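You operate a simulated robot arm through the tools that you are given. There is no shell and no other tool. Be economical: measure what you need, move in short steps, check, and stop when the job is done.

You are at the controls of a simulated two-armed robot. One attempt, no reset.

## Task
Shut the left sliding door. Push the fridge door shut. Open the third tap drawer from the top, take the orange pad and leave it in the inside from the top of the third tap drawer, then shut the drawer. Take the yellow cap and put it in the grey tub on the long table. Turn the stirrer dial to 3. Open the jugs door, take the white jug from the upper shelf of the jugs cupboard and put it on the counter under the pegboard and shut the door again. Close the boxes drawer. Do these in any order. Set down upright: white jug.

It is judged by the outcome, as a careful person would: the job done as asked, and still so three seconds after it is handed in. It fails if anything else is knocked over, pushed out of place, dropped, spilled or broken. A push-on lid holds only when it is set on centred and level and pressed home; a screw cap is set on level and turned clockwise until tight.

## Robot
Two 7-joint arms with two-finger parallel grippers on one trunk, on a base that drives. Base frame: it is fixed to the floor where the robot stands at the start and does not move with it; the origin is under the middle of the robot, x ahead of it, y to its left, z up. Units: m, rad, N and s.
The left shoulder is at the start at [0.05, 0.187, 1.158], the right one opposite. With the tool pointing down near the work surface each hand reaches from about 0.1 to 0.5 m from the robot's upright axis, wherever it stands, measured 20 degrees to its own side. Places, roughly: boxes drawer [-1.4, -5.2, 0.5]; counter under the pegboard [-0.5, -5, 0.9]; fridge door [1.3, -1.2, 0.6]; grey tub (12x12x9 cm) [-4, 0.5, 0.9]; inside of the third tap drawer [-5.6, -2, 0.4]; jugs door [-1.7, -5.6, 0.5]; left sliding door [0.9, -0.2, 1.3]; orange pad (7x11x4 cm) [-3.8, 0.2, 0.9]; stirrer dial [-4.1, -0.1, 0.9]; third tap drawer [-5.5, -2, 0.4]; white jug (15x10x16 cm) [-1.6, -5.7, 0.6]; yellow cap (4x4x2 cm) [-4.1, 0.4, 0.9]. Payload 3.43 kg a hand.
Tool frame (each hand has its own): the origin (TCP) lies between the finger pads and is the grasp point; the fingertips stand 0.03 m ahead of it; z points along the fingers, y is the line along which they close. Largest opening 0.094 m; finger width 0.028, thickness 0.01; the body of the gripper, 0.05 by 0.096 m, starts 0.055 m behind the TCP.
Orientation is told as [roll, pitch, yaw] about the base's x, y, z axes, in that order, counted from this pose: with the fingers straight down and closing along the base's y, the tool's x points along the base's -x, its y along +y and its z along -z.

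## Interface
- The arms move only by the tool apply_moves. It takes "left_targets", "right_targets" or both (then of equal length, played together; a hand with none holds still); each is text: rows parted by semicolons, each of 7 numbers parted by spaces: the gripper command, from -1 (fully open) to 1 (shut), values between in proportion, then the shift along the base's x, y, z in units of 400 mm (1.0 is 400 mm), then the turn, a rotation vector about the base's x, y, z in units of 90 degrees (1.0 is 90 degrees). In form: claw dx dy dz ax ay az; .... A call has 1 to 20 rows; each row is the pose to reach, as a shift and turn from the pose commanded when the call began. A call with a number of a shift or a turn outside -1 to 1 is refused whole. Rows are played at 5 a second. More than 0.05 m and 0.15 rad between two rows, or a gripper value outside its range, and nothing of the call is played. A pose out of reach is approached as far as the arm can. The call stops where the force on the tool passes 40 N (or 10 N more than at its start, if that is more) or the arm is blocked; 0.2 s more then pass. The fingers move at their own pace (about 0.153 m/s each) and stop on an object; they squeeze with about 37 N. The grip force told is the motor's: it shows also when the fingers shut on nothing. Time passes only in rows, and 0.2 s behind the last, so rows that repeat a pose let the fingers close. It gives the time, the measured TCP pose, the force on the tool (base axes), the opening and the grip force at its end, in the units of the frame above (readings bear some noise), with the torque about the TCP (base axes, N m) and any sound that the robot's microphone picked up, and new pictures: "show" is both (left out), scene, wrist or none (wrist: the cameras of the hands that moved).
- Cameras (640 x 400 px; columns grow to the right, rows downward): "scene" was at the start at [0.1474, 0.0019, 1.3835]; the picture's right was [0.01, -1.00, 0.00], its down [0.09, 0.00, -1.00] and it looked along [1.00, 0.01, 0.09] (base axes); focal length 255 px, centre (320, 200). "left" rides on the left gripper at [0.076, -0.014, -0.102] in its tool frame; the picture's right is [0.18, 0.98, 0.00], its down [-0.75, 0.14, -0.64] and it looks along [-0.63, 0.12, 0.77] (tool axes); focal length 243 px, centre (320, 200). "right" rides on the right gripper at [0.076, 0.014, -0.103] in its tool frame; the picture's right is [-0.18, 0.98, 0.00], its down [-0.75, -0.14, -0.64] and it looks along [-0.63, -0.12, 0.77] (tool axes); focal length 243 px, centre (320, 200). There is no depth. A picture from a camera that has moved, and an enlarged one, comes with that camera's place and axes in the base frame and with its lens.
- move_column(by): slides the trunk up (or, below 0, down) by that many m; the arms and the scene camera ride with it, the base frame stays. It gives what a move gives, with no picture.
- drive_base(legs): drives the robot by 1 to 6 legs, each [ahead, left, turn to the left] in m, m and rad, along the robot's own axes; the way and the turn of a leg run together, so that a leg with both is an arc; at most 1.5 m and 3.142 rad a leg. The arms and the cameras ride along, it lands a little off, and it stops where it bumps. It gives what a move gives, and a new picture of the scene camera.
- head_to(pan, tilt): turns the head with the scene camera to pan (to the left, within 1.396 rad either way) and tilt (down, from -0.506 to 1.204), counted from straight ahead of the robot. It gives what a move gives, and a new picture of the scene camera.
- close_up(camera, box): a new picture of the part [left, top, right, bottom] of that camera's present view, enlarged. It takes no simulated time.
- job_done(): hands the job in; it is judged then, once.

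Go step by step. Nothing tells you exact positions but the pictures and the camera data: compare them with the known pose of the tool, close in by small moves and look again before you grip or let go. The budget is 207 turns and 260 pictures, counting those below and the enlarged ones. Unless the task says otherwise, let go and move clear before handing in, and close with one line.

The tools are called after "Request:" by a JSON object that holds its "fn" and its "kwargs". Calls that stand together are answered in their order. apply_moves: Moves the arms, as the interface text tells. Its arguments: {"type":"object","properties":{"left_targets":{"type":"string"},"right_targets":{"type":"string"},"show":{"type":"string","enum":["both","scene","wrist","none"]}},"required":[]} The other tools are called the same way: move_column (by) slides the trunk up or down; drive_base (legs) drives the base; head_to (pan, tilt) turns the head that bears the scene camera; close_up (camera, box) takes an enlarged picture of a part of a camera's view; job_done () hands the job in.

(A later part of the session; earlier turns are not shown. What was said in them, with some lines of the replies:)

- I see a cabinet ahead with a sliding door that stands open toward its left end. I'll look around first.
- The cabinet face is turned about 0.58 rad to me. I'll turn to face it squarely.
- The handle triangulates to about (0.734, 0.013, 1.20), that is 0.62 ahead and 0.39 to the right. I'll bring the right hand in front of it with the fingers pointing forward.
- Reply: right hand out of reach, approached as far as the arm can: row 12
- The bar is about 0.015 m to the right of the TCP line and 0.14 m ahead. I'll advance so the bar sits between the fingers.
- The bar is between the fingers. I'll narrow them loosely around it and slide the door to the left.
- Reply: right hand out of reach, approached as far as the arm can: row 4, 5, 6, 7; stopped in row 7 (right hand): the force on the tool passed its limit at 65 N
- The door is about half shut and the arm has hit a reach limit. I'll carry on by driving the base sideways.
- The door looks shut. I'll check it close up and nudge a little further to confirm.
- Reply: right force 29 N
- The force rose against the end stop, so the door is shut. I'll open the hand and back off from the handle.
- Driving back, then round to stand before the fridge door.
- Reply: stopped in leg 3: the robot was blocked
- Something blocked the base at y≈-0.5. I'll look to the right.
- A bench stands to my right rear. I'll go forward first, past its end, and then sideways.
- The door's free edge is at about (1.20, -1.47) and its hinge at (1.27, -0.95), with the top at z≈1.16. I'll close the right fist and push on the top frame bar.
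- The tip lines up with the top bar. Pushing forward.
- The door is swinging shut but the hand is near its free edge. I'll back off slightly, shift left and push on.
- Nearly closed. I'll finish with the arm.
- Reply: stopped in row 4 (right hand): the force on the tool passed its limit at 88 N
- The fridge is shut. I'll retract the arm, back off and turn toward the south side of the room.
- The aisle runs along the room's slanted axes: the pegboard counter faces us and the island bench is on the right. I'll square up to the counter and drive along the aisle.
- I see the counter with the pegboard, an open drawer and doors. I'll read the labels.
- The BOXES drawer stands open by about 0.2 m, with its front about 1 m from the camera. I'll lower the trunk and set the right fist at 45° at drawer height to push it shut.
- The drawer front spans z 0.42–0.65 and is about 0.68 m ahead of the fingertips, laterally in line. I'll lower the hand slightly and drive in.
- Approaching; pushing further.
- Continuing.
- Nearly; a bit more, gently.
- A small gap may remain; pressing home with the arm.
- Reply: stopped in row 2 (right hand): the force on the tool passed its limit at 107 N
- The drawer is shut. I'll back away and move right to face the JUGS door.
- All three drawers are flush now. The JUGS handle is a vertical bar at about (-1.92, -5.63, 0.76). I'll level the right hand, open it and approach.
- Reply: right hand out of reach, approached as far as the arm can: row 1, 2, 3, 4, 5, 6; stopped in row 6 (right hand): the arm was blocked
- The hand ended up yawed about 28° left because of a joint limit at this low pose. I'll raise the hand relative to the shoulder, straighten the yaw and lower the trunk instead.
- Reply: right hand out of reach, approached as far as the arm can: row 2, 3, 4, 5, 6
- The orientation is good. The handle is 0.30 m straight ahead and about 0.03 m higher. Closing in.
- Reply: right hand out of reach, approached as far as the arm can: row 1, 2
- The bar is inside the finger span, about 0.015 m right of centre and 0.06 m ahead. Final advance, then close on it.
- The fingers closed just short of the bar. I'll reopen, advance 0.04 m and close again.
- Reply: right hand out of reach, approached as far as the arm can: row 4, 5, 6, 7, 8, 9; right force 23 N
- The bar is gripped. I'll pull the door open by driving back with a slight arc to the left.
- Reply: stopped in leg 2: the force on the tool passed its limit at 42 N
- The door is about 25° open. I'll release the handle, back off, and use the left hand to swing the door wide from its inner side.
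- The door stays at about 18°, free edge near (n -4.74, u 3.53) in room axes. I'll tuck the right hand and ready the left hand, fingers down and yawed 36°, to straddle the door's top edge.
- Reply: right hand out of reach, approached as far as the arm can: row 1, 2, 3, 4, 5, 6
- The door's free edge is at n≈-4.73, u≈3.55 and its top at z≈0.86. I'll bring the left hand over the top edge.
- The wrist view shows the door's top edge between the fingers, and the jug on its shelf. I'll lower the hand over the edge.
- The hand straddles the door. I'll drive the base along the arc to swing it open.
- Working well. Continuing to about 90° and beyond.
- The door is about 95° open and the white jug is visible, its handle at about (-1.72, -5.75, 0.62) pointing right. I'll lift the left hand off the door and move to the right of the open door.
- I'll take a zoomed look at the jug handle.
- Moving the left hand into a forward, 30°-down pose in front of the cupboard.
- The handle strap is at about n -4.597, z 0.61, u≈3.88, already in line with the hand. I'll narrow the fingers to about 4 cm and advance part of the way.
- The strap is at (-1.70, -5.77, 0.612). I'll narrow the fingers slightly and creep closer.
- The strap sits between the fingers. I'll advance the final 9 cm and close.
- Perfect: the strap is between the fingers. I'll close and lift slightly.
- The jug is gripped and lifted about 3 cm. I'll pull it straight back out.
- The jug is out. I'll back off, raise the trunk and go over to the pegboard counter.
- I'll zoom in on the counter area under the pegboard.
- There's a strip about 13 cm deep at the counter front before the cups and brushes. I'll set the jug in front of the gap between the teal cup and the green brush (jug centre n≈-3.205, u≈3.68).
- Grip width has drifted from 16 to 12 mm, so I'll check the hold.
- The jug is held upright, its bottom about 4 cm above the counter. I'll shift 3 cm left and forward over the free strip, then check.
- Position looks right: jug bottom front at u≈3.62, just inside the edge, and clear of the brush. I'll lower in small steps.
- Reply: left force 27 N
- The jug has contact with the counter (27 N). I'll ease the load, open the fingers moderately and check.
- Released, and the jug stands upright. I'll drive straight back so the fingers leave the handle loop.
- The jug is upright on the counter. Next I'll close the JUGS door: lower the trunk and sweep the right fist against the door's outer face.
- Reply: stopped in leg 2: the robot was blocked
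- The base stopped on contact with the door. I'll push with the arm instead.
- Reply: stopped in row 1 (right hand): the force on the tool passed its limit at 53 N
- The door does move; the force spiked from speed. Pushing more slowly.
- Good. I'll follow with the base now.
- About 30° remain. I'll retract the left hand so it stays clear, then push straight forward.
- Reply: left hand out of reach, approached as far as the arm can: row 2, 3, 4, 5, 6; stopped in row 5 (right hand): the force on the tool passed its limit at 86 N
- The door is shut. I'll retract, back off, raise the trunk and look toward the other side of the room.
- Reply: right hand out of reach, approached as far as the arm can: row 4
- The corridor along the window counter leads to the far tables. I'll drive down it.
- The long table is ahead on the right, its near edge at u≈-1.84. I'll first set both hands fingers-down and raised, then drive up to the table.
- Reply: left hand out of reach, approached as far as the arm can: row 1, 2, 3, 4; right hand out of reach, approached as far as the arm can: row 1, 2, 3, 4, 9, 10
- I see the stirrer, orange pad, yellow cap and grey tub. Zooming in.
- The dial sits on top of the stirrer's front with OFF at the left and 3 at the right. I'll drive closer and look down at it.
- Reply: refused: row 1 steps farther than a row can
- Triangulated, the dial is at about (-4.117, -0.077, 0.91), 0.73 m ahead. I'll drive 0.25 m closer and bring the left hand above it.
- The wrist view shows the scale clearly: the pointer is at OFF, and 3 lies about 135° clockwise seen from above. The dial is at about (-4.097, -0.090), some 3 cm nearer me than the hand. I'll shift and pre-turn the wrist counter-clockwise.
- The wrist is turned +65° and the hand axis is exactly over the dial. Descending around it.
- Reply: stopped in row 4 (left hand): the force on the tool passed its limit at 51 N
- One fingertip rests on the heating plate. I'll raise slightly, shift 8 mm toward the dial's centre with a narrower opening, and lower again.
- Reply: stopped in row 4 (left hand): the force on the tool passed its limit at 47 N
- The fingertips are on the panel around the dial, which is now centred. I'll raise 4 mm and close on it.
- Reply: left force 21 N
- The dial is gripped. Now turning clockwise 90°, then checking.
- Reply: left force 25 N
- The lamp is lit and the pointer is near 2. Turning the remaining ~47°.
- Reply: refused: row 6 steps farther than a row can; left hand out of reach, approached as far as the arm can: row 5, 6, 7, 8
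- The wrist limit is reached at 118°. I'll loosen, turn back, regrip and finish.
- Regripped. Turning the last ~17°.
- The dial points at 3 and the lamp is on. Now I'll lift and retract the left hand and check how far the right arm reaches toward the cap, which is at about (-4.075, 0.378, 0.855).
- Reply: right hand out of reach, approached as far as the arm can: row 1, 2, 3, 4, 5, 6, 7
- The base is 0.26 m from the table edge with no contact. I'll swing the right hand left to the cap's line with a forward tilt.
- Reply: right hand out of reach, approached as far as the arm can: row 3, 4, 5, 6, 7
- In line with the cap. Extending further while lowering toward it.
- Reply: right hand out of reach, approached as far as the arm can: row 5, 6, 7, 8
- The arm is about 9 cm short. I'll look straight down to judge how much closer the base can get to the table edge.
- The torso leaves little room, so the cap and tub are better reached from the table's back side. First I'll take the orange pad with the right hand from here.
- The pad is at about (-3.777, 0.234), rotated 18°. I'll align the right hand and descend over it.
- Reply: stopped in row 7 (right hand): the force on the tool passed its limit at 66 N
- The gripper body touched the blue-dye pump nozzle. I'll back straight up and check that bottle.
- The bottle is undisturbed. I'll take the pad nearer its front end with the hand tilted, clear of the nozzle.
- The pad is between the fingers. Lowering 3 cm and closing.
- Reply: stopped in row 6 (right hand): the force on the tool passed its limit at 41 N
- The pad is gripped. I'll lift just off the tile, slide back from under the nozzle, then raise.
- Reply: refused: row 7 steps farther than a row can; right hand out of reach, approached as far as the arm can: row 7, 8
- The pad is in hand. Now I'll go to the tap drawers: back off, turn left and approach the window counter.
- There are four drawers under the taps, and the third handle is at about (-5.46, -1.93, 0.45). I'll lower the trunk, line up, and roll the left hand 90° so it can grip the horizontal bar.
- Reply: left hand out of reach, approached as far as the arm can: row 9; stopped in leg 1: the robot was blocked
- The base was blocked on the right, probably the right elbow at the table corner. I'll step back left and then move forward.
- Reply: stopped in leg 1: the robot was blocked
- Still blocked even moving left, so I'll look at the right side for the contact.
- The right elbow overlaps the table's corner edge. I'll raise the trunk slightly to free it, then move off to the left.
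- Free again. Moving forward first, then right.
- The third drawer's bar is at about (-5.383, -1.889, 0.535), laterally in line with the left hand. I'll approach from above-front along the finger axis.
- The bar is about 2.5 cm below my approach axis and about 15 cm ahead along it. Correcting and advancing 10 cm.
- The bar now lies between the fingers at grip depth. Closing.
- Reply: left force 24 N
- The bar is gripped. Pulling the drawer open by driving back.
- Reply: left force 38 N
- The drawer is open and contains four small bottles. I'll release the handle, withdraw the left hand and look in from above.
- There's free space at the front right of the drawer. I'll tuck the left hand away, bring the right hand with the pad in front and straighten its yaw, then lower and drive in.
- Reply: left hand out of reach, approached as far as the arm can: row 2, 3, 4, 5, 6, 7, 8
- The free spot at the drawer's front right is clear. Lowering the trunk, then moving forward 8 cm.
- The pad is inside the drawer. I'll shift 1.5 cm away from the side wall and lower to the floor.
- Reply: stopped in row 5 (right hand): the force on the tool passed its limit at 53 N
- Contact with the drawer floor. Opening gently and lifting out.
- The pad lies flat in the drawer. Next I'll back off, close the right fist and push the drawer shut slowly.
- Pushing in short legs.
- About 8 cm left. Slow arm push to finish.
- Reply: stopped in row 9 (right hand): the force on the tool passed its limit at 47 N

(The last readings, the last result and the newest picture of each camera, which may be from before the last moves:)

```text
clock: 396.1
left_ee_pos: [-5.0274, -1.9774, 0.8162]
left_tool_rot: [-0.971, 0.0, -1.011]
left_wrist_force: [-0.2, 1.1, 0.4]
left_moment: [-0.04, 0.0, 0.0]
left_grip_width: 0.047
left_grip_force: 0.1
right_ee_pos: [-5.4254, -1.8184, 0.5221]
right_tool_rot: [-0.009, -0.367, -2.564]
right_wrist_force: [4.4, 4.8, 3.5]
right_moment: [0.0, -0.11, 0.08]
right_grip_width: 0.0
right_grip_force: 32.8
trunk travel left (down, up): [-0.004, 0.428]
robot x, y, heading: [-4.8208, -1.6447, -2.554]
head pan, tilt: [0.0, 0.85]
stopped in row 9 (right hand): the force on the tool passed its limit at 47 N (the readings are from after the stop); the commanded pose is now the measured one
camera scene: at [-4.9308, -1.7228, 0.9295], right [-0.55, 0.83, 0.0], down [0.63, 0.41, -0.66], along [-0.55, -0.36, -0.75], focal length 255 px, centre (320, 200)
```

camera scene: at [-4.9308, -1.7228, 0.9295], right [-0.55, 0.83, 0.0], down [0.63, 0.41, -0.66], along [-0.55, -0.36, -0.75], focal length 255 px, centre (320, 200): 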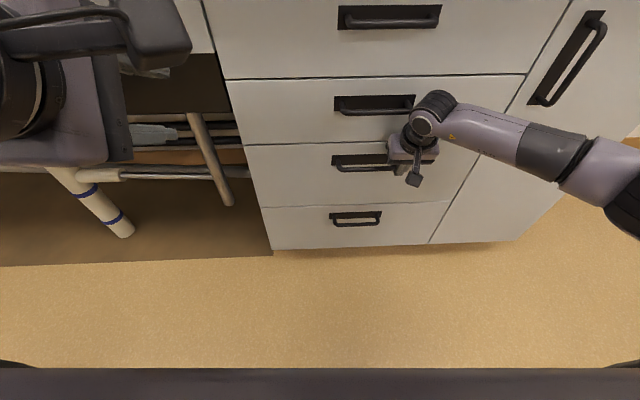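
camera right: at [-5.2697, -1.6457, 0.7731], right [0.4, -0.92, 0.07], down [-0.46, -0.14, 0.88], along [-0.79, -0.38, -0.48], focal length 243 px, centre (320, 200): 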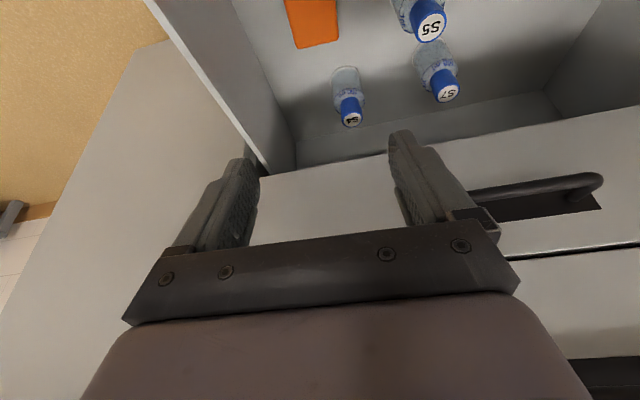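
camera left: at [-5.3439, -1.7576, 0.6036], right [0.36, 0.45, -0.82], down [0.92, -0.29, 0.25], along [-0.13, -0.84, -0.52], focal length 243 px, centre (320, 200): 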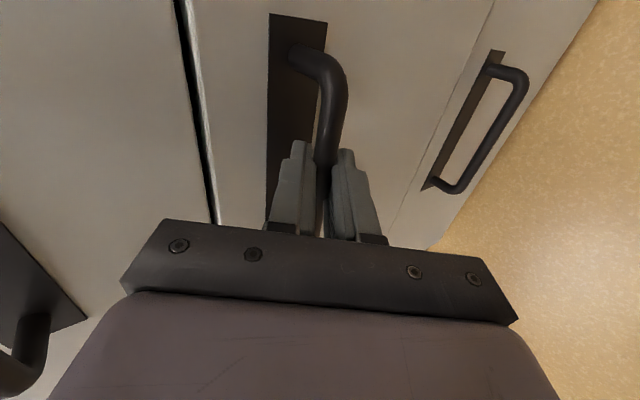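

The drawer is shut. Now for the cap: I'll retract, raise the trunk, restore both hands to fingers-down, and survey the way round to the table's back side.

Request:
{"fn": "drive_base", "kwargs": {"legs": [[-0.35, 0, 0]]}}

Request:
{"fn": "move_column", "kwargs": {"by": 0.42}}

Request:
{"fn": "apply_moves", "kwargs": {"left_targets": "-0.1 0 0 0 0.037 -0.057 0; -0.1 0 0 0 0.074 -0.114 0; -0.1 0 0 0 0.111 -0.171 0; -0.1 0 0 0 0.1475 -0.228 0; -0.1 0 0 0 0.184 -0.285 0; -0.1 0 0 0 0.221 -0.342 0; -0.1 0 0 0 0.258 -0.399 0; -0.1 0 0 0 0.295 -0.456 0; -0.1 0 0 0 0.336 -0.52 0", "right_targets": "-0.1 0 0 0.08 0.015 -0.022 0; -0.1 0 0 0.16 0.029 -0.044 0; -0.1 0 0 0.24 0.043 -0.066 0; -0.1 0 0 0.32 0.058 -0.088 0; -0.1 0 0 0.4 0.072 -0.11 0; -0.1 0 0 0.48 0.087 -0.132 0; -0.1 0 0 0.56 0.1 -0.154 0; -0.1 0 0 0.62 0.115 -0.176 0; -0.1 0 0 0.68 0.13 -0.198 0", "show": "none"}}

Request:
{"fn": "head_to", "kwargs": {"pan": -1.2, "tilt": 0.45}}

```text
clock: 398.4
left_ee_pos: [-4.7361, -1.7853, 0.8174]
left_tool_rot: [-0.973, -0.001, -1.005]
left_wrist_force: [-0.6, -0.3, 0.6]
left_moment: [0.03, -0.01, -0.02]
left_grip_width: 0.0468
left_grip_force: 0.0
right_ee_pos: [-5.1355, -1.6295, 0.5231]
right_tool_rot: [-0.01, -0.369, -2.559]
right_wrist_force: [1.3, -0.5, 0.0]
right_moment: [0.0, 0.02, 0.01]
right_grip_width: 0.0
right_grip_force: 33.3
trunk travel left (down, up): [-0.004, 0.428]
robot x, y, heading: [-4.5283, -1.4592, -2.549]
head pan, tilt: [0.0, 0.85]
camera scene: at [-4.6413, -1.5308, 0.9294], right [-0.56, 0.83, 0.0], down [0.62, 0.42, -0.66], along [-0.55, -0.37, -0.75], focal length 255 px, centre (320, 200)
```

scene: 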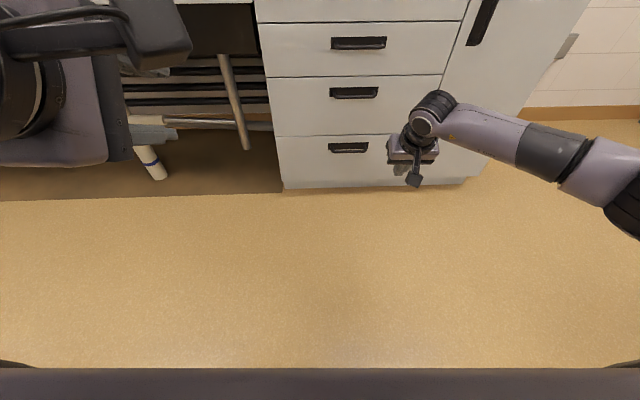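

```text
refused: 0.42 is not a number from -0.4 to 0.4
```

```text
clock: 400.4
left_ee_pos: [-4.7376, -1.7876, 0.8161]
left_tool_rot: [0.001, 0.007, -1.0]
left_wrist_force: [-0.2, -0.8, 0.1]
left_moment: [-0.02, -0.02, -0.03]
left_grip_width: 0.0514
left_grip_force: 0.0
right_ee_pos: [-5.1349, -1.6285, 0.7952]
right_tool_rot: [-0.008, 0.003, -2.559]
right_wrist_force: [0.4, 0.5, -0.6]
right_moment: [-0.04, 0.0, -0.01]
right_grip_width: 0.0516
right_grip_force: 0.2
trunk travel left (down, up): [-0.004, 0.428]
robot x, y, heading: [-4.5288, -1.4538, -2.55]
head pan, tilt: [0.0, 0.85]
```

```text
clock: 401.8
left_ee_pos: [-4.7368, -1.7862, 0.8178]
left_tool_rot: [-0.002, 0.006, -1.001]
left_wrist_force: [0.5, 0.2, 0.5]
left_moment: [0.02, 0.03, -0.01]
left_grip_width: 0.0514
left_grip_force: 0.0
right_ee_pos: [-5.1338, -1.6282, 0.7959]
right_tool_rot: [-0.008, 0.002, -2.56]
right_wrist_force: [0.5, -0.5, -0.4]
right_moment: [0.0, 0.0, -0.01]
right_grip_width: 0.0516
right_grip_force: 0.1
trunk travel left (down, up): [-0.004, 0.428]
robot x, y, heading: [-4.5287, -1.4603, -2.546]
head pan, tilt: [-1.201, 0.45]
camera scene: at [-4.6515, -1.4346, 0.9638], right [0.57, 0.82, 0.0], down [0.36, -0.25, -0.9], along [-0.74, 0.52, -0.44], focal length 255 px, centre (320, 200)
```

scene: 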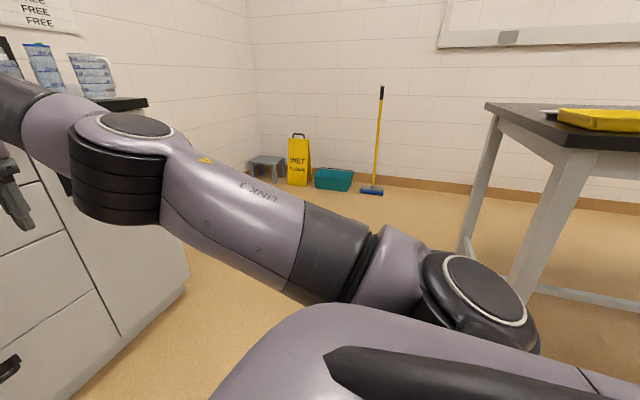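

Path: turn to face the counter side, reverse past the table's left end, then slide in behind it. First raise the trunk and straighten the hands.

Request:
{"fn": "move_column", "kwargs": {"by": 0.4}}

Request:
{"fn": "apply_moves", "kwargs": {"left_targets": "-0.1 0 0 0 0 0 -0.09; -0.1 0 0 0 0 0 -0.18; -0.1 0 0 0 0 0 -0.27; -0.1 0 0 0 0 0 -0.36; -0.1 0 0 0 0 0 -0.45; -0.1 0 0 0 0 0 -0.54; -0.1 0 0 0 0 0 -0.63; -0.1 0 0 0 0 0 -0.72; -0.1 0 0 0 0 0 -0.81; -0.1 0 0 0 0 0 -0.9; -0.1 0 0 0 0 0 -0.98", "right_targets": "-0.1 0.03 0.02 0 0 0 0; -0.1 0.06 0.04 0 0 0 0; -0.1 0.09 0.06 0 0 0 0; -0.1 0.12 0.08 0 0 0 0; -0.1 0.15 0.1 0 0 0 0; -0.1 0.18 0.12 0 0 0 0; -0.1 0.21 0.14 0 0 0 0; -0.1 0.24 0.16 0 0 0 0; -0.1 0.27 0.18 0 0 0 0; -0.1 0.3 0.2 0 0 0 0; -0.1 0.3 0.2 0 0 0 0", "show": "none"}}

Request:
{"fn": "drive_base", "kwargs": {"legs": [[0.2, 0, 0], [0, 0, 1.558], [-1.5, 0, 0]]}}

Request:
{"fn": "head_to", "kwargs": {"pan": 0.9, "tilt": 0.6}}

```text
clock: 405.6
left_ee_pos: [-4.7376, -1.785, 1.2173]
left_tool_rot: [0.001, 0.008, -1.001]
left_wrist_force: [-0.5, 0.7, 0.1]
left_moment: [0.04, -0.01, 0.0]
left_grip_width: 0.0517
left_grip_force: 0.1
right_ee_pos: [-5.135, -1.629, 1.1956]
right_tool_rot: [-0.008, 0.002, -2.56]
right_wrist_force: [0.8, 0.1, 0.0]
right_moment: [0.0, -0.02, 0.02]
right_grip_width: 0.0517
right_grip_force: 0.1
trunk travel left (down, up): [-0.404, 0.028]
robot x, y, heading: [-4.5316, -1.4566, -2.551]
head pan, tilt: [-1.201, 0.45]
```

```text
clock: 408.0
left_ee_pos: [-4.7367, -1.7857, 1.2155]
left_tool_rot: [0.0, 0.008, -2.543]
left_wrist_force: [-0.4, -0.2, 0.4]
left_moment: [0.01, 0.05, -0.01]
left_grip_width: 0.0516
left_grip_force: 0.1
right_ee_pos: [-5.015, -1.5479, 1.1962]
right_tool_rot: [-0.008, 0.001, -2.562]
right_wrist_force: [-0.2, 0.5, -0.8]
right_moment: [0.02, 0.02, 0.0]
right_grip_width: 0.0518
right_grip_force: 0.0
trunk travel left (down, up): [-0.404, 0.028]
robot x, y, heading: [-4.5268, -1.4526, -2.549]
head pan, tilt: [-1.201, 0.45]
```

```text
clock: 420.4
left_ee_pos: [-5.1754, -0.5252, 1.216]
left_tool_rot: [0.001, 0.007, -0.984]
left_wrist_force: [1.0, 0.3, -1.0]
left_moment: [0.01, 0.01, -0.01]
left_grip_width: 0.0516
left_grip_force: 0.1
right_ee_pos: [-5.4172, -0.8001, 1.1961]
right_tool_rot: [-0.01, 0.003, -1.006]
right_wrist_force: [-0.8, 0.2, -0.1]
right_moment: [0.02, -0.02, -0.01]
right_grip_width: 0.0516
right_grip_force: 0.1
trunk travel left (down, up): [-0.404, 0.028]
robot x, y, heading: [-5.4939, -0.3124, -0.991]
head pan, tilt: [-1.201, 0.45]
camera scene: at [-5.5207, -0.4344, 1.3639], right [-0.81, 0.59, 0.0], down [0.26, 0.35, -0.9], along [-0.53, -0.73, -0.44], focal length 255 px, centre (320, 200)
```

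scene: 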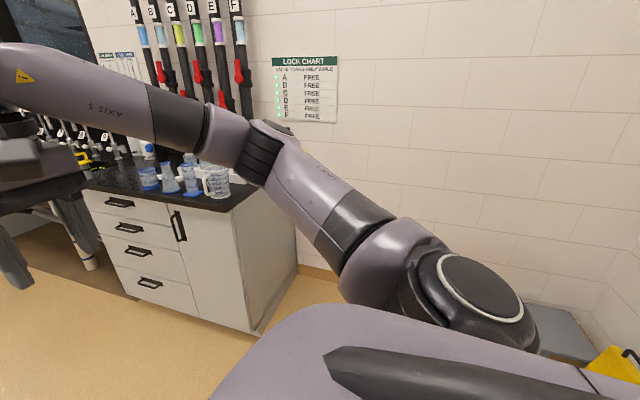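

```text
clock: 422.4
left_ee_pos: [-5.1734, -0.5251, 1.2174]
left_tool_rot: [0.001, 0.007, -0.985]
left_wrist_force: [-0.3, 1.1, -0.5]
left_moment: [0.02, -0.02, -0.02]
left_grip_width: 0.0515
left_grip_force: 0.1
right_ee_pos: [-5.4158, -0.8001, 1.1951]
right_tool_rot: [-0.008, 0.003, -1.006]
right_wrist_force: [0.3, -0.7, 0.5]
right_moment: [0.0, 0.04, -0.04]
right_grip_width: 0.0517
right_grip_force: 0.0
trunk travel left (down, up): [-0.404, 0.028]
robot x, y, heading: [-5.4993, -0.3111, -1.001]
head pan, tilt: [0.901, 0.6]
camera scene: at [-5.3787, -0.3687, 1.3503], right [-0.1, -1.0, 0.0], down [-0.56, 0.05, -0.83], along [0.82, -0.08, -0.56], focal length 255 px, centre (320, 200)
```

scene: 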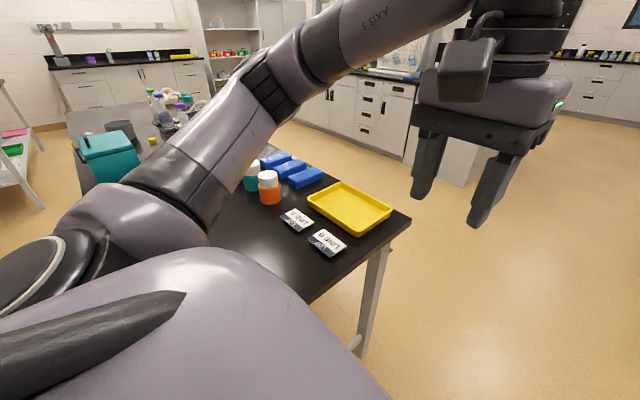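

Everything on the table's left end looks intact. I'll reverse a bit more and slide in behind the table.

Request:
{"fn": "drive_base", "kwargs": {"legs": [[-0.36, 0, 0.01], [-0.07, 0.3, 0], [0, 1.05, 0]]}}

Request:
{"fn": "head_to", "kwargs": {"pan": 0.1, "tilt": 0.75}}

```text
clock: 436.6
left_ee_pos: [-4.2772, 0.5701, 1.2165]
left_tool_rot: [0.0, 0.008, -0.986]
left_wrist_force: [-0.4, -0.6, 0.6]
left_moment: [-0.03, 0.0, -0.01]
left_grip_width: 0.0516
left_grip_force: 0.0
right_ee_pos: [-4.5192, 0.2955, 1.1961]
right_tool_rot: [-0.008, 0.002, -1.004]
right_wrist_force: [0.0, -0.4, 0.4]
right_moment: [-0.03, 0.0, -0.01]
right_grip_width: 0.0519
right_grip_force: 0.1
trunk travel left (down, up): [-0.404, 0.028]
robot x, y, heading: [-4.6045, 0.784, -0.997]
head pan, tilt: [0.901, 0.6]
camera scene: at [-4.4831, 0.7267, 1.3503], right [-0.09, -1.0, 0.0], down [-0.56, 0.05, -0.83], along [0.82, -0.08, -0.56], focal length 255 px, centre (320, 200)
```

scene: 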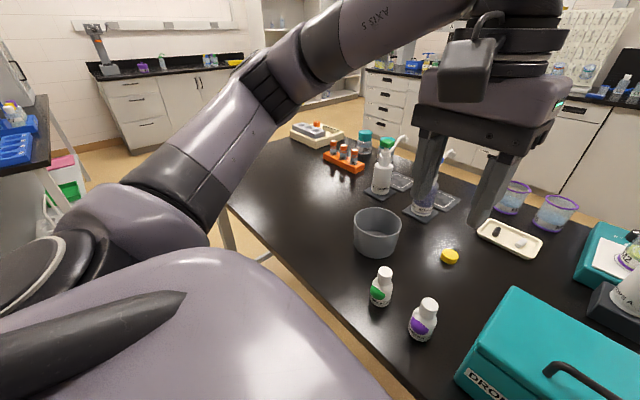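

```text
clock: 437.7
left_ee_pos: [-4.2771, 0.5699, 1.2167]
left_tool_rot: [-0.001, 0.007, -0.986]
left_wrist_force: [-1.1, 0.3, -1.4]
left_moment: [0.01, 0.0, -0.02]
left_grip_width: 0.0515
left_grip_force: 0.1
right_ee_pos: [-4.5189, 0.2958, 1.1958]
right_tool_rot: [-0.007, 0.001, -1.004]
right_wrist_force: [-1.0, 0.3, 0.5]
right_moment: [0.01, 0.01, 0.03]
right_grip_width: 0.0518
right_grip_force: 0.0
trunk travel left (down, up): [-0.404, 0.028]
robot x, y, heading: [-4.6027, 0.7832, -0.991]
head pan, tilt: [0.099, 0.75]
camera scene: at [-4.5193, 0.6703, 1.3374], right [-0.78, -0.63, 0.0], down [-0.43, 0.53, -0.73], along [0.46, -0.57, -0.68], focal length 255 px, centre (320, 200)
```

scene: 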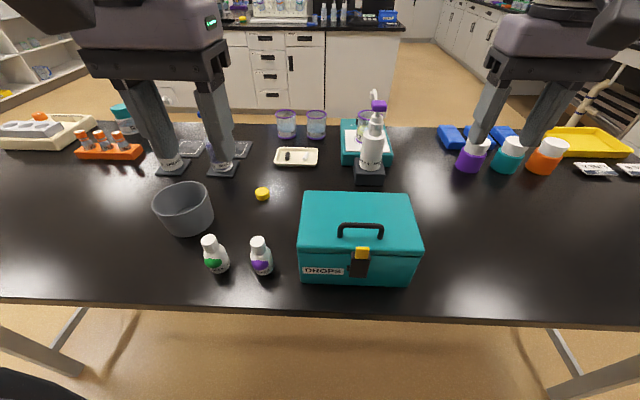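

From the back, the cap is at about (-4.06, 0.356) and the tub centre at about (-4.005, 0.535). I'll move 8 cm closer and bring the left hand over the cap.

Request:
{"fn": "drive_base", "kwargs": {"legs": [[0.08, 0, 0]]}}

Request:
{"fn": "apply_moves", "kwargs": {"left_targets": "-0.1 0.054 -0.046 -0.06 -0.027 -0.0175 0; -0.1 0.108 -0.092 -0.12 -0.053 -0.035 0; -0.1 0.162 -0.138 -0.18 -0.08 -0.0525 0; -0.1 0.216 -0.184 -0.24 -0.1065 -0.07 0; -0.1 0.27 -0.23 -0.3 -0.133 -0.0875 0; -0.1 0.324 -0.276 -0.36 -0.16 -0.105 0; -0.1 0.378 -0.322 -0.42 -0.186 -0.1225 0; -0.1 0.43 -0.367 -0.48 -0.213 -0.14 0"}}

```text
clock: 438.8
left_ee_pos: [-4.2345, 0.5041, 1.2157]
left_tool_rot: [0.001, 0.01, -0.983]
left_wrist_force: [0.3, -0.3, 0.3]
left_moment: [0.05, 0.0, 0.0]
left_grip_width: 0.0518
left_grip_force: 0.1
right_ee_pos: [-4.4762, 0.2295, 1.1948]
right_tool_rot: [-0.009, 0.002, -1.004]
right_wrist_force: [0.3, -0.8, -1.4]
right_moment: [0.02, 0.0, -0.04]
right_grip_width: 0.0519
right_grip_force: 0.0
trunk travel left (down, up): [-0.404, 0.028]
robot x, y, heading: [-4.5606, 0.7147, -0.997]
head pan, tilt: [0.099, 0.75]
camera scene: at [-4.4757, 0.603, 1.3373], right [-0.78, -0.62, 0.0], down [-0.43, 0.53, -0.73], along [0.46, -0.57, -0.68], focal length 255 px, centre (320, 200)
```

scene: 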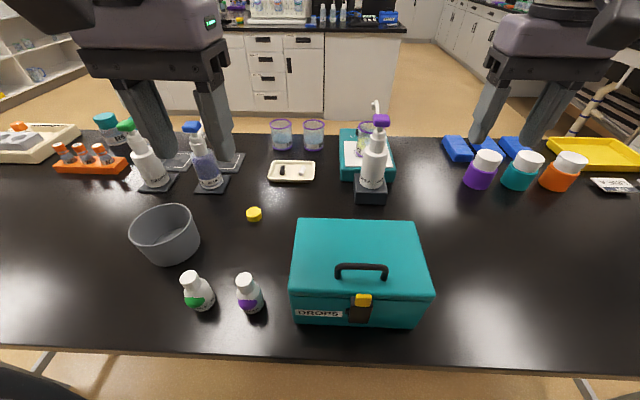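

```text
clock: 440.6
left_ee_pos: [-4.062, 0.357, 1.0234]
left_tool_rot: [-0.002, -0.393, -0.984]
left_wrist_force: [0.8, 0.6, 0.0]
left_moment: [-0.01, 0.0, -0.03]
left_grip_width: 0.0519
left_grip_force: 0.1
right_ee_pos: [-4.4773, 0.2274, 1.1948]
right_tool_rot: [-0.008, 0.001, -1.004]
right_wrist_force: [-0.4, 0.2, 0.2]
right_moment: [0.01, 0.01, -0.04]
right_grip_width: 0.0517
right_grip_force: 0.2
trunk travel left (down, up): [-0.404, 0.028]
robot x, y, heading: [-4.5628, 0.7175, -0.992]
head pan, tilt: [0.099, 0.75]
camera scene: at [-4.4758, 0.6036, 1.3374], right [-0.78, -0.62, 0.0], down [-0.43, 0.53, -0.73], along [0.46, -0.57, -0.68], focal length 255 px, centre (320, 200)
camera left: at [-4.1339, 0.4419, 1.0898], right [0.72, 0.69, -0.07], down [0.37, -0.3, 0.88], along [0.58, -0.67, -0.47], focal length 243 px, centre (320, 200)
```

scene: 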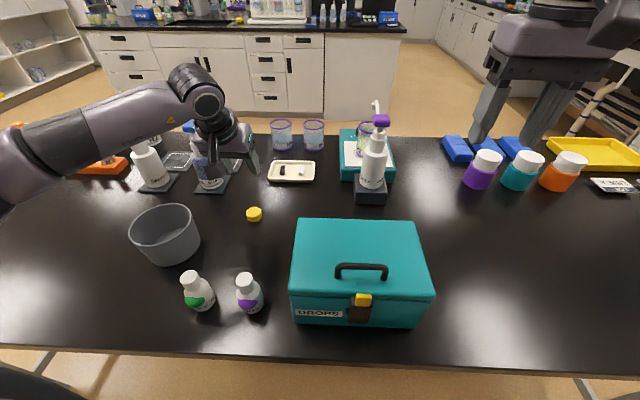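
left: 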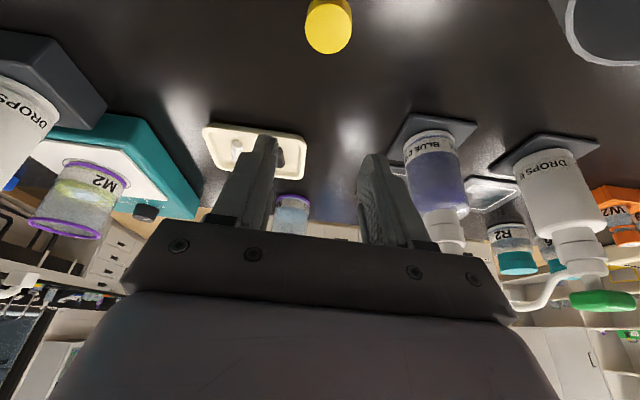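

The cap is directly below the grip axis. Descending.

Request:
{"fn": "apply_moves", "kwargs": {"left_targets": "-0.32 -0.008 0.002 -0.09 0 0 0; -0.32 -0.016 0.004 -0.18 0 0 0; -0.32 -0.016 0.004 -0.26 0 0 0; -0.32 -0.016 0.004 -0.31 0 0 0"}}

```text
clock: 441.6
left_ee_pos: [-4.0693, 0.3592, 0.9013]
left_tool_rot: [-0.001, -0.395, -0.985]
left_wrist_force: [-0.6, -0.1, 0.2]
left_moment: [0.01, 0.02, 0.0]
left_grip_width: 0.0622
left_grip_force: 0.1
right_ee_pos: [-4.475, 0.2296, 1.1955]
right_tool_rot: [-0.009, 0.002, -1.003]
right_wrist_force: [-0.2, 0.1, 0.7]
right_moment: [0.0, -0.01, 0.02]
right_grip_width: 0.0514
right_grip_force: 0.1
trunk travel left (down, up): [-0.404, 0.028]
robot x, y, heading: [-4.5595, 0.7145, -0.992]
head pan, tilt: [0.099, 0.75]
camera scene: at [-4.4761, 0.6038, 1.3374], right [-0.78, -0.62, 0.0], down [-0.43, 0.53, -0.73], along [0.46, -0.57, -0.68], focal length 255 px, centre (320, 200)
camera left: at [-4.1415, 0.4425, 0.9665], right [0.72, 0.69, -0.07], down [0.37, -0.3, 0.88], along [0.58, -0.67, -0.47], focal length 243 px, centre (320, 200)
```

scene: 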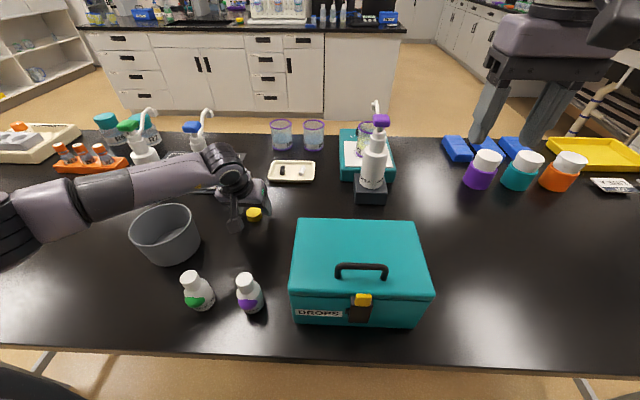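
left: 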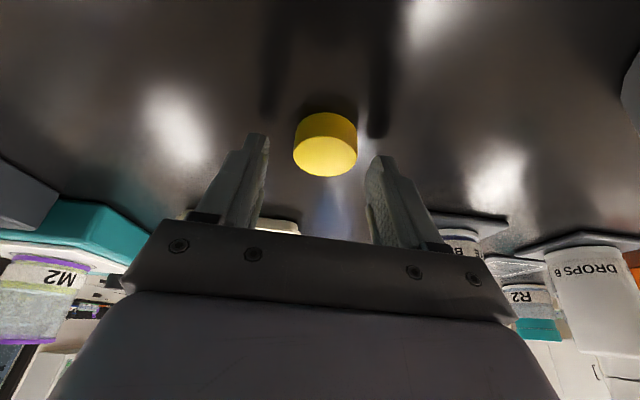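

The cap is between and just ahead of the fingertips. Lowering the last 2.5 cm and gripping.

Request:
{"fn": "apply_moves", "kwargs": {"left_targets": "-0.32 0.006 -0.009 -0.035 0 0 0; -0.32 0.01 -0.015 -0.06 0 0 0; 0.3 0.01 -0.015 -0.06 0 0 0; 1 0.01 -0.015 -0.06 0 0 0; 1 0.01 -0.015 -0.06 0 0 0; 1 0.01 -0.015 -0.06 0 0 0; 1 0.01 -0.015 0.02 0 0 0; 1 0.01 -0.015 0.12 0 0 0"}}

```text
clock: 442.1
left_ee_pos: [-4.0673, 0.3529, 0.8937]
left_tool_rot: [-0.006, -0.405, -0.98]
left_wrist_force: [-9.1, 11.3, 22.7]
left_moment: [0.85, -0.32, 0.56]
left_grip_width: 0.0618
left_grip_force: 0.0
right_ee_pos: [-4.4771, 0.2316, 1.1964]
right_tool_rot: [-0.006, 0.0, -1.003]
right_wrist_force: [-0.4, -0.5, 0.7]
right_moment: [0.0, 0.01, 0.01]
right_grip_width: 0.0517
right_grip_force: 0.0
trunk travel left (down, up): [-0.404, 0.028]
robot x, y, heading: [-4.5585, 0.7138, -0.993]
head pan, tilt: [0.099, 0.75]
stopped in row 2 (left hand): the force on the tool passed its limit at 51 N (the readings are from after the stop); the commanded pose is now the measured one
camera scene: at [-4.4781, 0.6061, 1.3381], right [-0.78, -0.63, 0.0], down [-0.43, 0.53, -0.73], along [0.46, -0.57, -0.68], focal length 255 px, centre (320, 200)
camera left: at [-4.139, 0.4375, 0.9583], right [0.72, 0.69, -0.08], down [0.36, -0.28, 0.89], along [0.59, -0.67, -0.46], focal length 243 px, centre (320, 200)
```

scene: 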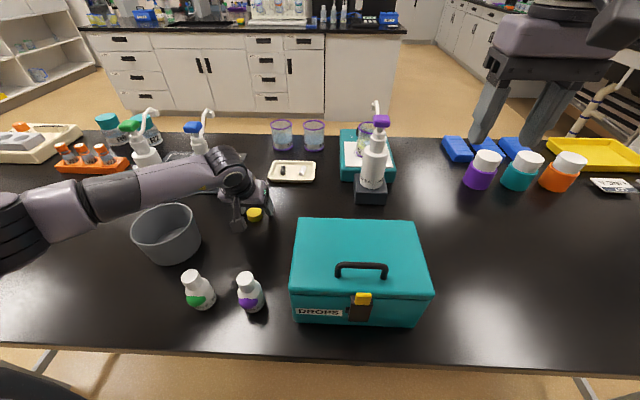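
left: 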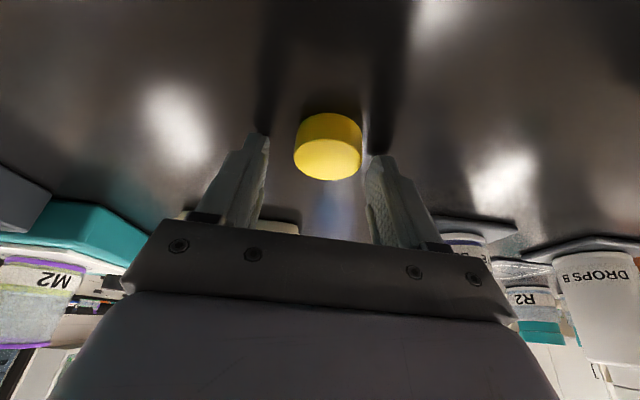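

The fingertips touched the table, and the cap is about 1.5 cm nearer me than the fingertips. I'll raise slightly, shift back and close.

Request:
{"fn": "apply_moves", "kwargs": {"left_targets": "-0.32 0 0 0.02 0 0 0; -0.32 -0.02 0.031 0.02 0 0 0; -0.32 -0.022 0.034 0.01 0 0 0", "show": "wrist"}}

```text
clock: 442.9
left_ee_pos: [-4.0732, 0.367, 0.8934]
left_tool_rot: [-0.004, -0.402, -0.979]
left_wrist_force: [-0.9, 1.7, 7.3]
left_moment: [0.19, -0.19, 0.11]
left_grip_width: 0.0625
left_grip_force: 0.6
right_ee_pos: [-4.4762, 0.2303, 1.1972]
right_tool_rot: [-0.009, 0.001, -1.005]
right_wrist_force: [0.8, 0.6, 0.3]
right_moment: [-0.01, 0.01, -0.06]
right_grip_width: 0.0519
right_grip_force: 0.1
trunk travel left (down, up): [-0.404, 0.028]
robot x, y, heading: [-4.5633, 0.7168, -0.997]
head pan, tilt: [0.099, 0.75]
camera left: at [-4.1465, 0.451, 0.9586], right [0.72, 0.69, -0.08], down [0.37, -0.29, 0.89], along [0.59, -0.67, -0.46], focal length 243 px, centre (320, 200)
```

left: 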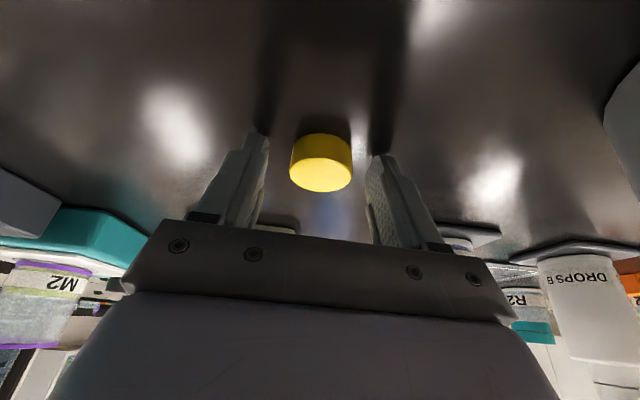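

The cap is now centred between the fingertips. Closing and lifting.

Request:
{"fn": "apply_moves", "kwargs": {"left_targets": "0.2 0 0 0 0 0 0; 1 0 0 0 0 0 0; 1 0 0 0 0 0 0; 1 0 0 0 0 0 0; 1 0 0 0.08 0 0 0; 1 0 0 0.17 0 0 0; 1 0 0 0.27 0 0 0; 1 0 0 0.37 0 0 0"}}

```text
clock: 444.7
left_ee_pos: [-4.0749, 0.3664, 1.0398]
left_tool_rot: [-0.002, -0.399, -0.982]
left_wrist_force: [-0.1, 0.4, 0.6]
left_moment: [0.0, -0.02, 0.0]
left_grip_width: 0.0296
left_grip_force: 37.5
right_ee_pos: [-4.4766, 0.2302, 1.1951]
right_tool_rot: [-0.007, 0.002, -1.003]
right_wrist_force: [0.3, -0.1, 0.6]
right_moment: [0.04, -0.03, -0.01]
right_grip_width: 0.0518
right_grip_force: 0.1
trunk travel left (down, up): [-0.404, 0.028]
robot x, y, heading: [-4.5621, 0.7177, -0.997]
head pan, tilt: [0.099, 0.75]
camera scene: at [-4.4765, 0.6043, 1.3374], right [-0.78, -0.63, 0.0], down [-0.43, 0.53, -0.73], along [0.46, -0.57, -0.68], focal length 255 px, centre (320, 200)
camera left: at [-4.1467, 0.4512, 1.1056], right [0.72, 0.69, -0.07], down [0.37, -0.29, 0.88], along [0.58, -0.67, -0.46], focal length 243 px, centre (320, 200)
```

scene: 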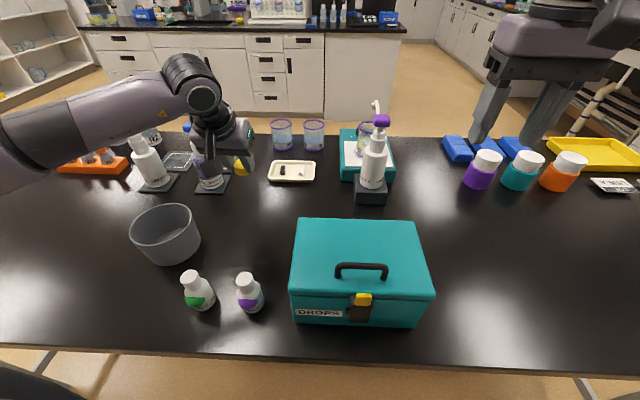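
left: 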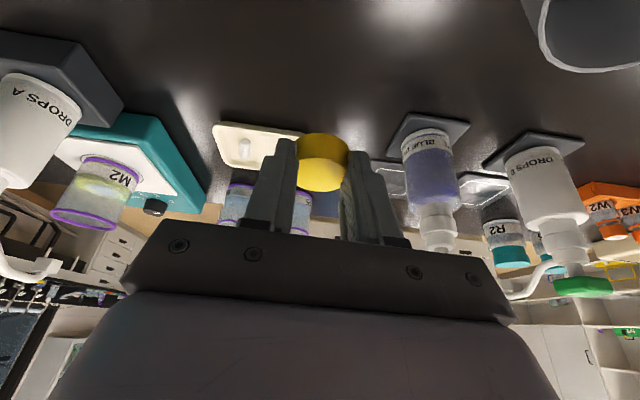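

The cap is held. Moving it over the tub.

Request:
{"fn": "apply_moves", "kwargs": {"left_targets": "1 0.03 0.09 0.02 0 0 0; 1 0.06 0.18 0.03 0 0 0; 1 0.09 0.27 0.03 0 0 0; 1 0.12 0.36 0.03 0 0 0; 1 0.155 0.4525 0.03 0 0 0; 1 0.155 0.4525 0.03 0 0 0"}}

```text
clock: 446.1
left_ee_pos: [-4.0129, 0.5468, 1.0513]
left_tool_rot: [-0.002, -0.401, -0.984]
left_wrist_force: [-0.7, 0.5, -0.2]
left_moment: [0.02, 0.01, 0.01]
left_grip_width: 0.0297
left_grip_force: 37.1
right_ee_pos: [-4.4756, 0.2298, 1.1954]
right_tool_rot: [-0.008, 0.002, -1.003]
right_wrist_force: [0.2, 0.1, -0.1]
right_moment: [-0.03, 0.04, 0.01]
right_grip_width: 0.0517
right_grip_force: 0.0
trunk travel left (down, up): [-0.404, 0.028]
robot x, y, heading: [-4.559, 0.7203, -0.994]
head pan, tilt: [0.099, 0.75]
camera scene: at [-4.4763, 0.6038, 1.3374], right [-0.78, -0.63, 0.0], down [-0.43, 0.53, -0.73], along [0.46, -0.57, -0.68], focal length 255 px, centre (320, 200)
camera left: at [-4.0841, 0.6309, 1.1176], right [0.72, 0.69, -0.07], down [0.37, -0.29, 0.88], along [0.58, -0.67, -0.46], focal length 243 px, centre (320, 200)
```

scene: 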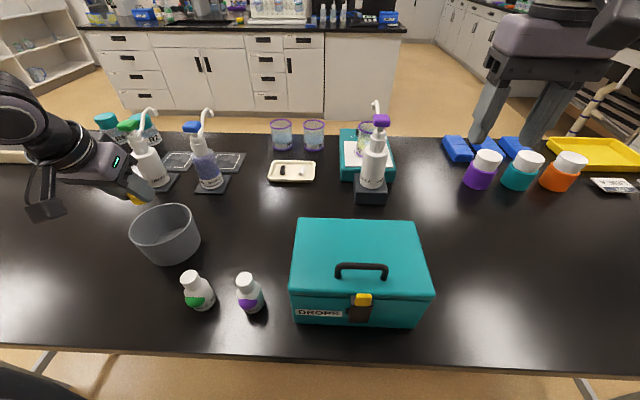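
left: 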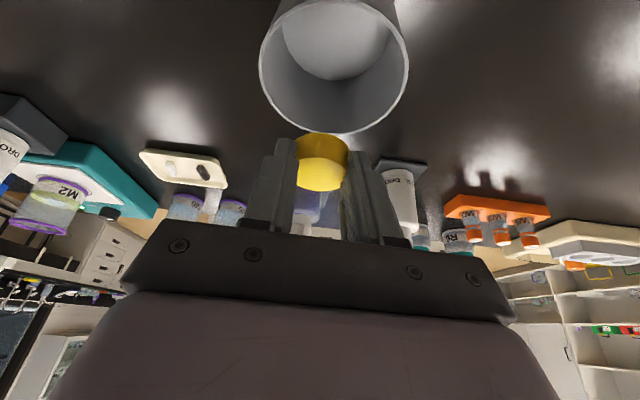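

The cap is over the tub's opening. Lowering into the tub and releasing.

Request:
{"fn": "apply_moves", "kwargs": {"left_targets": "1 -0.014 0.021 -0.09 0 0 0; 1 -0.014 0.021 -0.18 0 0 0; 1 -0.014 0.021 -0.26 0 0 0; 1 -0.014 0.021 -0.31 0 0 0"}}

```text
clock: 447.1
left_ee_pos: [-4.0158, 0.5506, 0.9471]
left_tool_rot: [-0.011, -0.435, -0.978]
left_wrist_force: [-4.7, 6.3, 21.0]
left_moment: [-0.04, 0.7, -0.22]
left_grip_width: 0.0297
left_grip_force: 36.5
right_ee_pos: [-4.4759, 0.2297, 1.1964]
right_tool_rot: [-0.008, 0.002, -1.003]
right_wrist_force: [0.4, -1.3, -0.3]
right_moment: [0.02, 0.05, -0.02]
right_grip_width: 0.0517
right_grip_force: 0.1
trunk travel left (down, up): [-0.404, 0.028]
robot x, y, heading: [-4.5622, 0.7158, -0.994]
head pan, tilt: [0.099, 0.75]
stopped in row 4 (left hand): the force on the tool passed its limit at 51 N (the readings are from after the stop); the commanded pose is now the measured one
camera scene: at [-4.4767, 0.6046, 1.3378], right [-0.78, -0.63, 0.0], down [-0.43, 0.53, -0.73], along [0.46, -0.57, -0.68], focal length 255 px, centre (320, 200)
camera left: at [-4.0887, 0.6372, 1.008], right [0.72, 0.68, -0.09], down [0.35, -0.26, 0.9], along [0.59, -0.68, -0.43], focal length 243 px, centre (320, 200)
```

scene: 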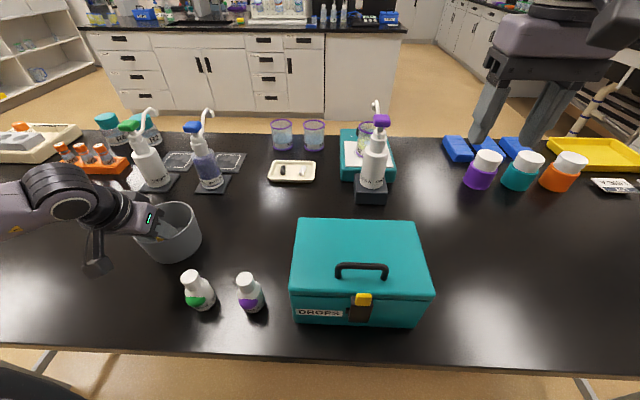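
left: 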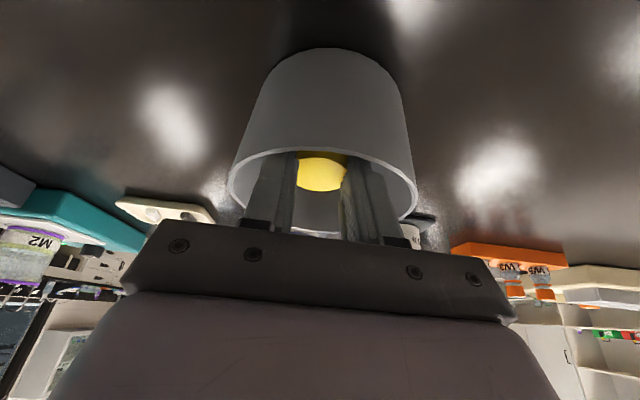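

The cap is inside the tub, though the gripper body touched the rim. I'll raise 1 cm and release.

Request:
{"fn": "apply_moves", "kwargs": {"left_targets": "1 0 0 0.03 0 0 0; 1 0 0 0.03 0 0 0; 0.2 0 0 0.03 0 0 0; -0.1 0 0 0.03 0 0 0; -0.1 0 0 0.03 0 0 0; -0.1 0 0 0.12 0 0 0; -0.1 0 0 0.22 0 0 0; -0.1 0 0 0.33 0 0 0; -0.1 -0.02 0.03 0.44 0 0 0; -0.1 -0.04 0.06 0.55 0 0 0"}}

Request:
{"fn": "close_up", "kwargs": {"camera": "scene", "box": [80, 160, 280, 320]}}

```text
clock: 449.3
left_ee_pos: [-4.0339, 0.5754, 1.162]
left_tool_rot: [-0.007, -0.422, -0.981]
left_wrist_force: [-0.4, -0.6, -1.1]
left_moment: [0.0, 0.02, -0.01]
left_grip_width: 0.0518
left_grip_force: 0.0
right_ee_pos: [-4.4769, 0.229, 1.1946]
right_tool_rot: [-0.007, -0.001, -1.004]
right_wrist_force: [0.3, 0.5, -0.4]
right_moment: [-0.02, 0.0, 0.02]
right_grip_width: 0.0516
right_grip_force: 0.1
trunk travel left (down, up): [-0.404, 0.028]
robot x, y, heading: [-4.564, 0.72, -0.995]
head pan, tilt: [0.099, 0.75]
camera scene: at [-4.4764, 0.6041, 1.3374], right [-0.78, -0.63, 0.0], down [-0.43, 0.53, -0.73], along [0.46, -0.57, -0.68], focal length 255 px, centre (320, 200)
camera left: at [-4.1063, 0.6614, 1.2258], right [0.72, 0.68, -0.08], down [0.36, -0.27, 0.89], along [0.59, -0.68, -0.44], focal length 243 px, centre (320, 200)
```

scene: 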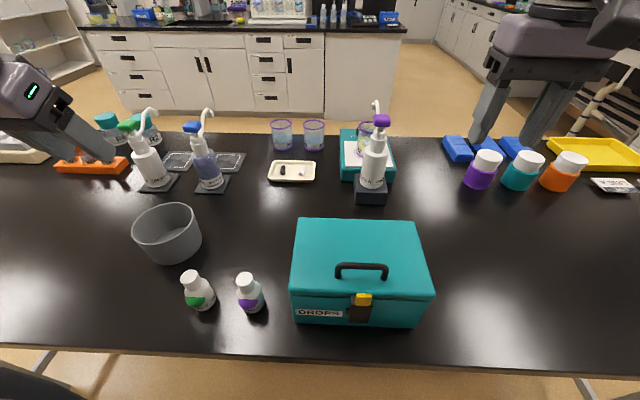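
left: 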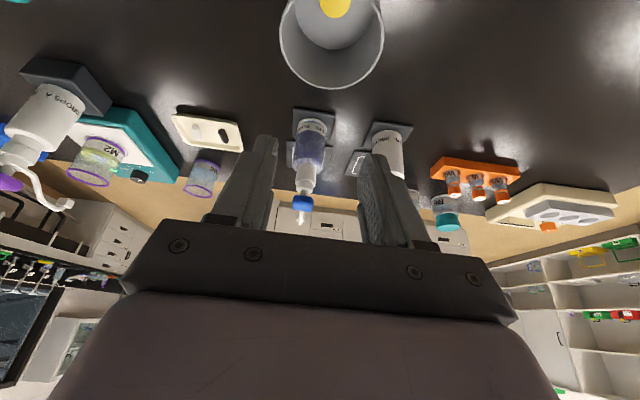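

```text
2.50 times, centred on (180, 240) of scene
camera zoom: at [-4.4764, 0.6041, 1.3374], right [-0.78, -0.63, 0.0], down [-0.43, 0.53, -0.73], along [0.46, -0.57, -0.68], focal length 638 px, centre (670, 100)
```

zoom: 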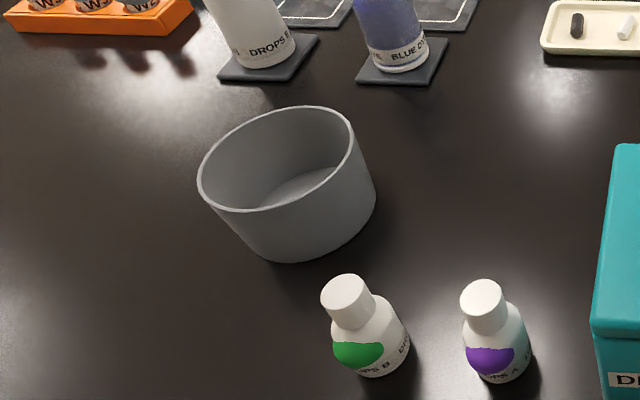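

The cap lies in the tub and nothing on the table is disturbed. The hands are clear, so I'll back off slightly and hand in.

Request:
{"fn": "drive_base", "kwargs": {"legs": [[-0.08, 0, 0]]}}

Request:
{"fn": "job_done", "kwargs": {}}

```text
clock: 450.4
left_ee_pos: [-4.0766, 0.6418, 1.1619]
left_tool_rot: [-0.01, -0.423, -0.98]
left_wrist_force: [-1.1, -1.4, -0.4]
left_moment: [0.01, -0.05, -0.01]
left_grip_width: 0.0518
left_grip_force: 0.0
right_ee_pos: [-4.5191, 0.298, 1.1955]
right_tool_rot: [-0.01, 0.002, -1.002]
right_wrist_force: [0.4, 0.1, 0.2]
right_moment: [0.01, -0.03, -0.01]
right_grip_width: 0.0519
right_grip_force: 0.1
trunk travel left (down, up): [-0.404, 0.028]
robot x, y, heading: [-4.6035, 0.7855, -0.999]
head pan, tilt: [0.099, 0.75]
camera scene: at [-4.5199, 0.6716, 1.3376], right [-0.78, -0.63, 0.0], down [-0.43, 0.53, -0.73], along [0.46, -0.57, -0.68], focal length 255 px, centre (320, 200)
```

scene: 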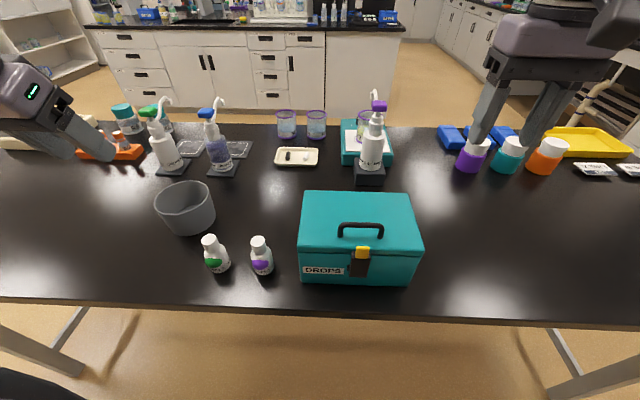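

```text
The job is handed in.
```

All seven jobs are done and handed in: left sliding door, fridge, jugs door, boxes drawer and third tap drawer shut, orange pad in that tap drawer, yellow cap in the grey tub, stirrer dial at 3, and white jug upright on the counter under the pegboard.
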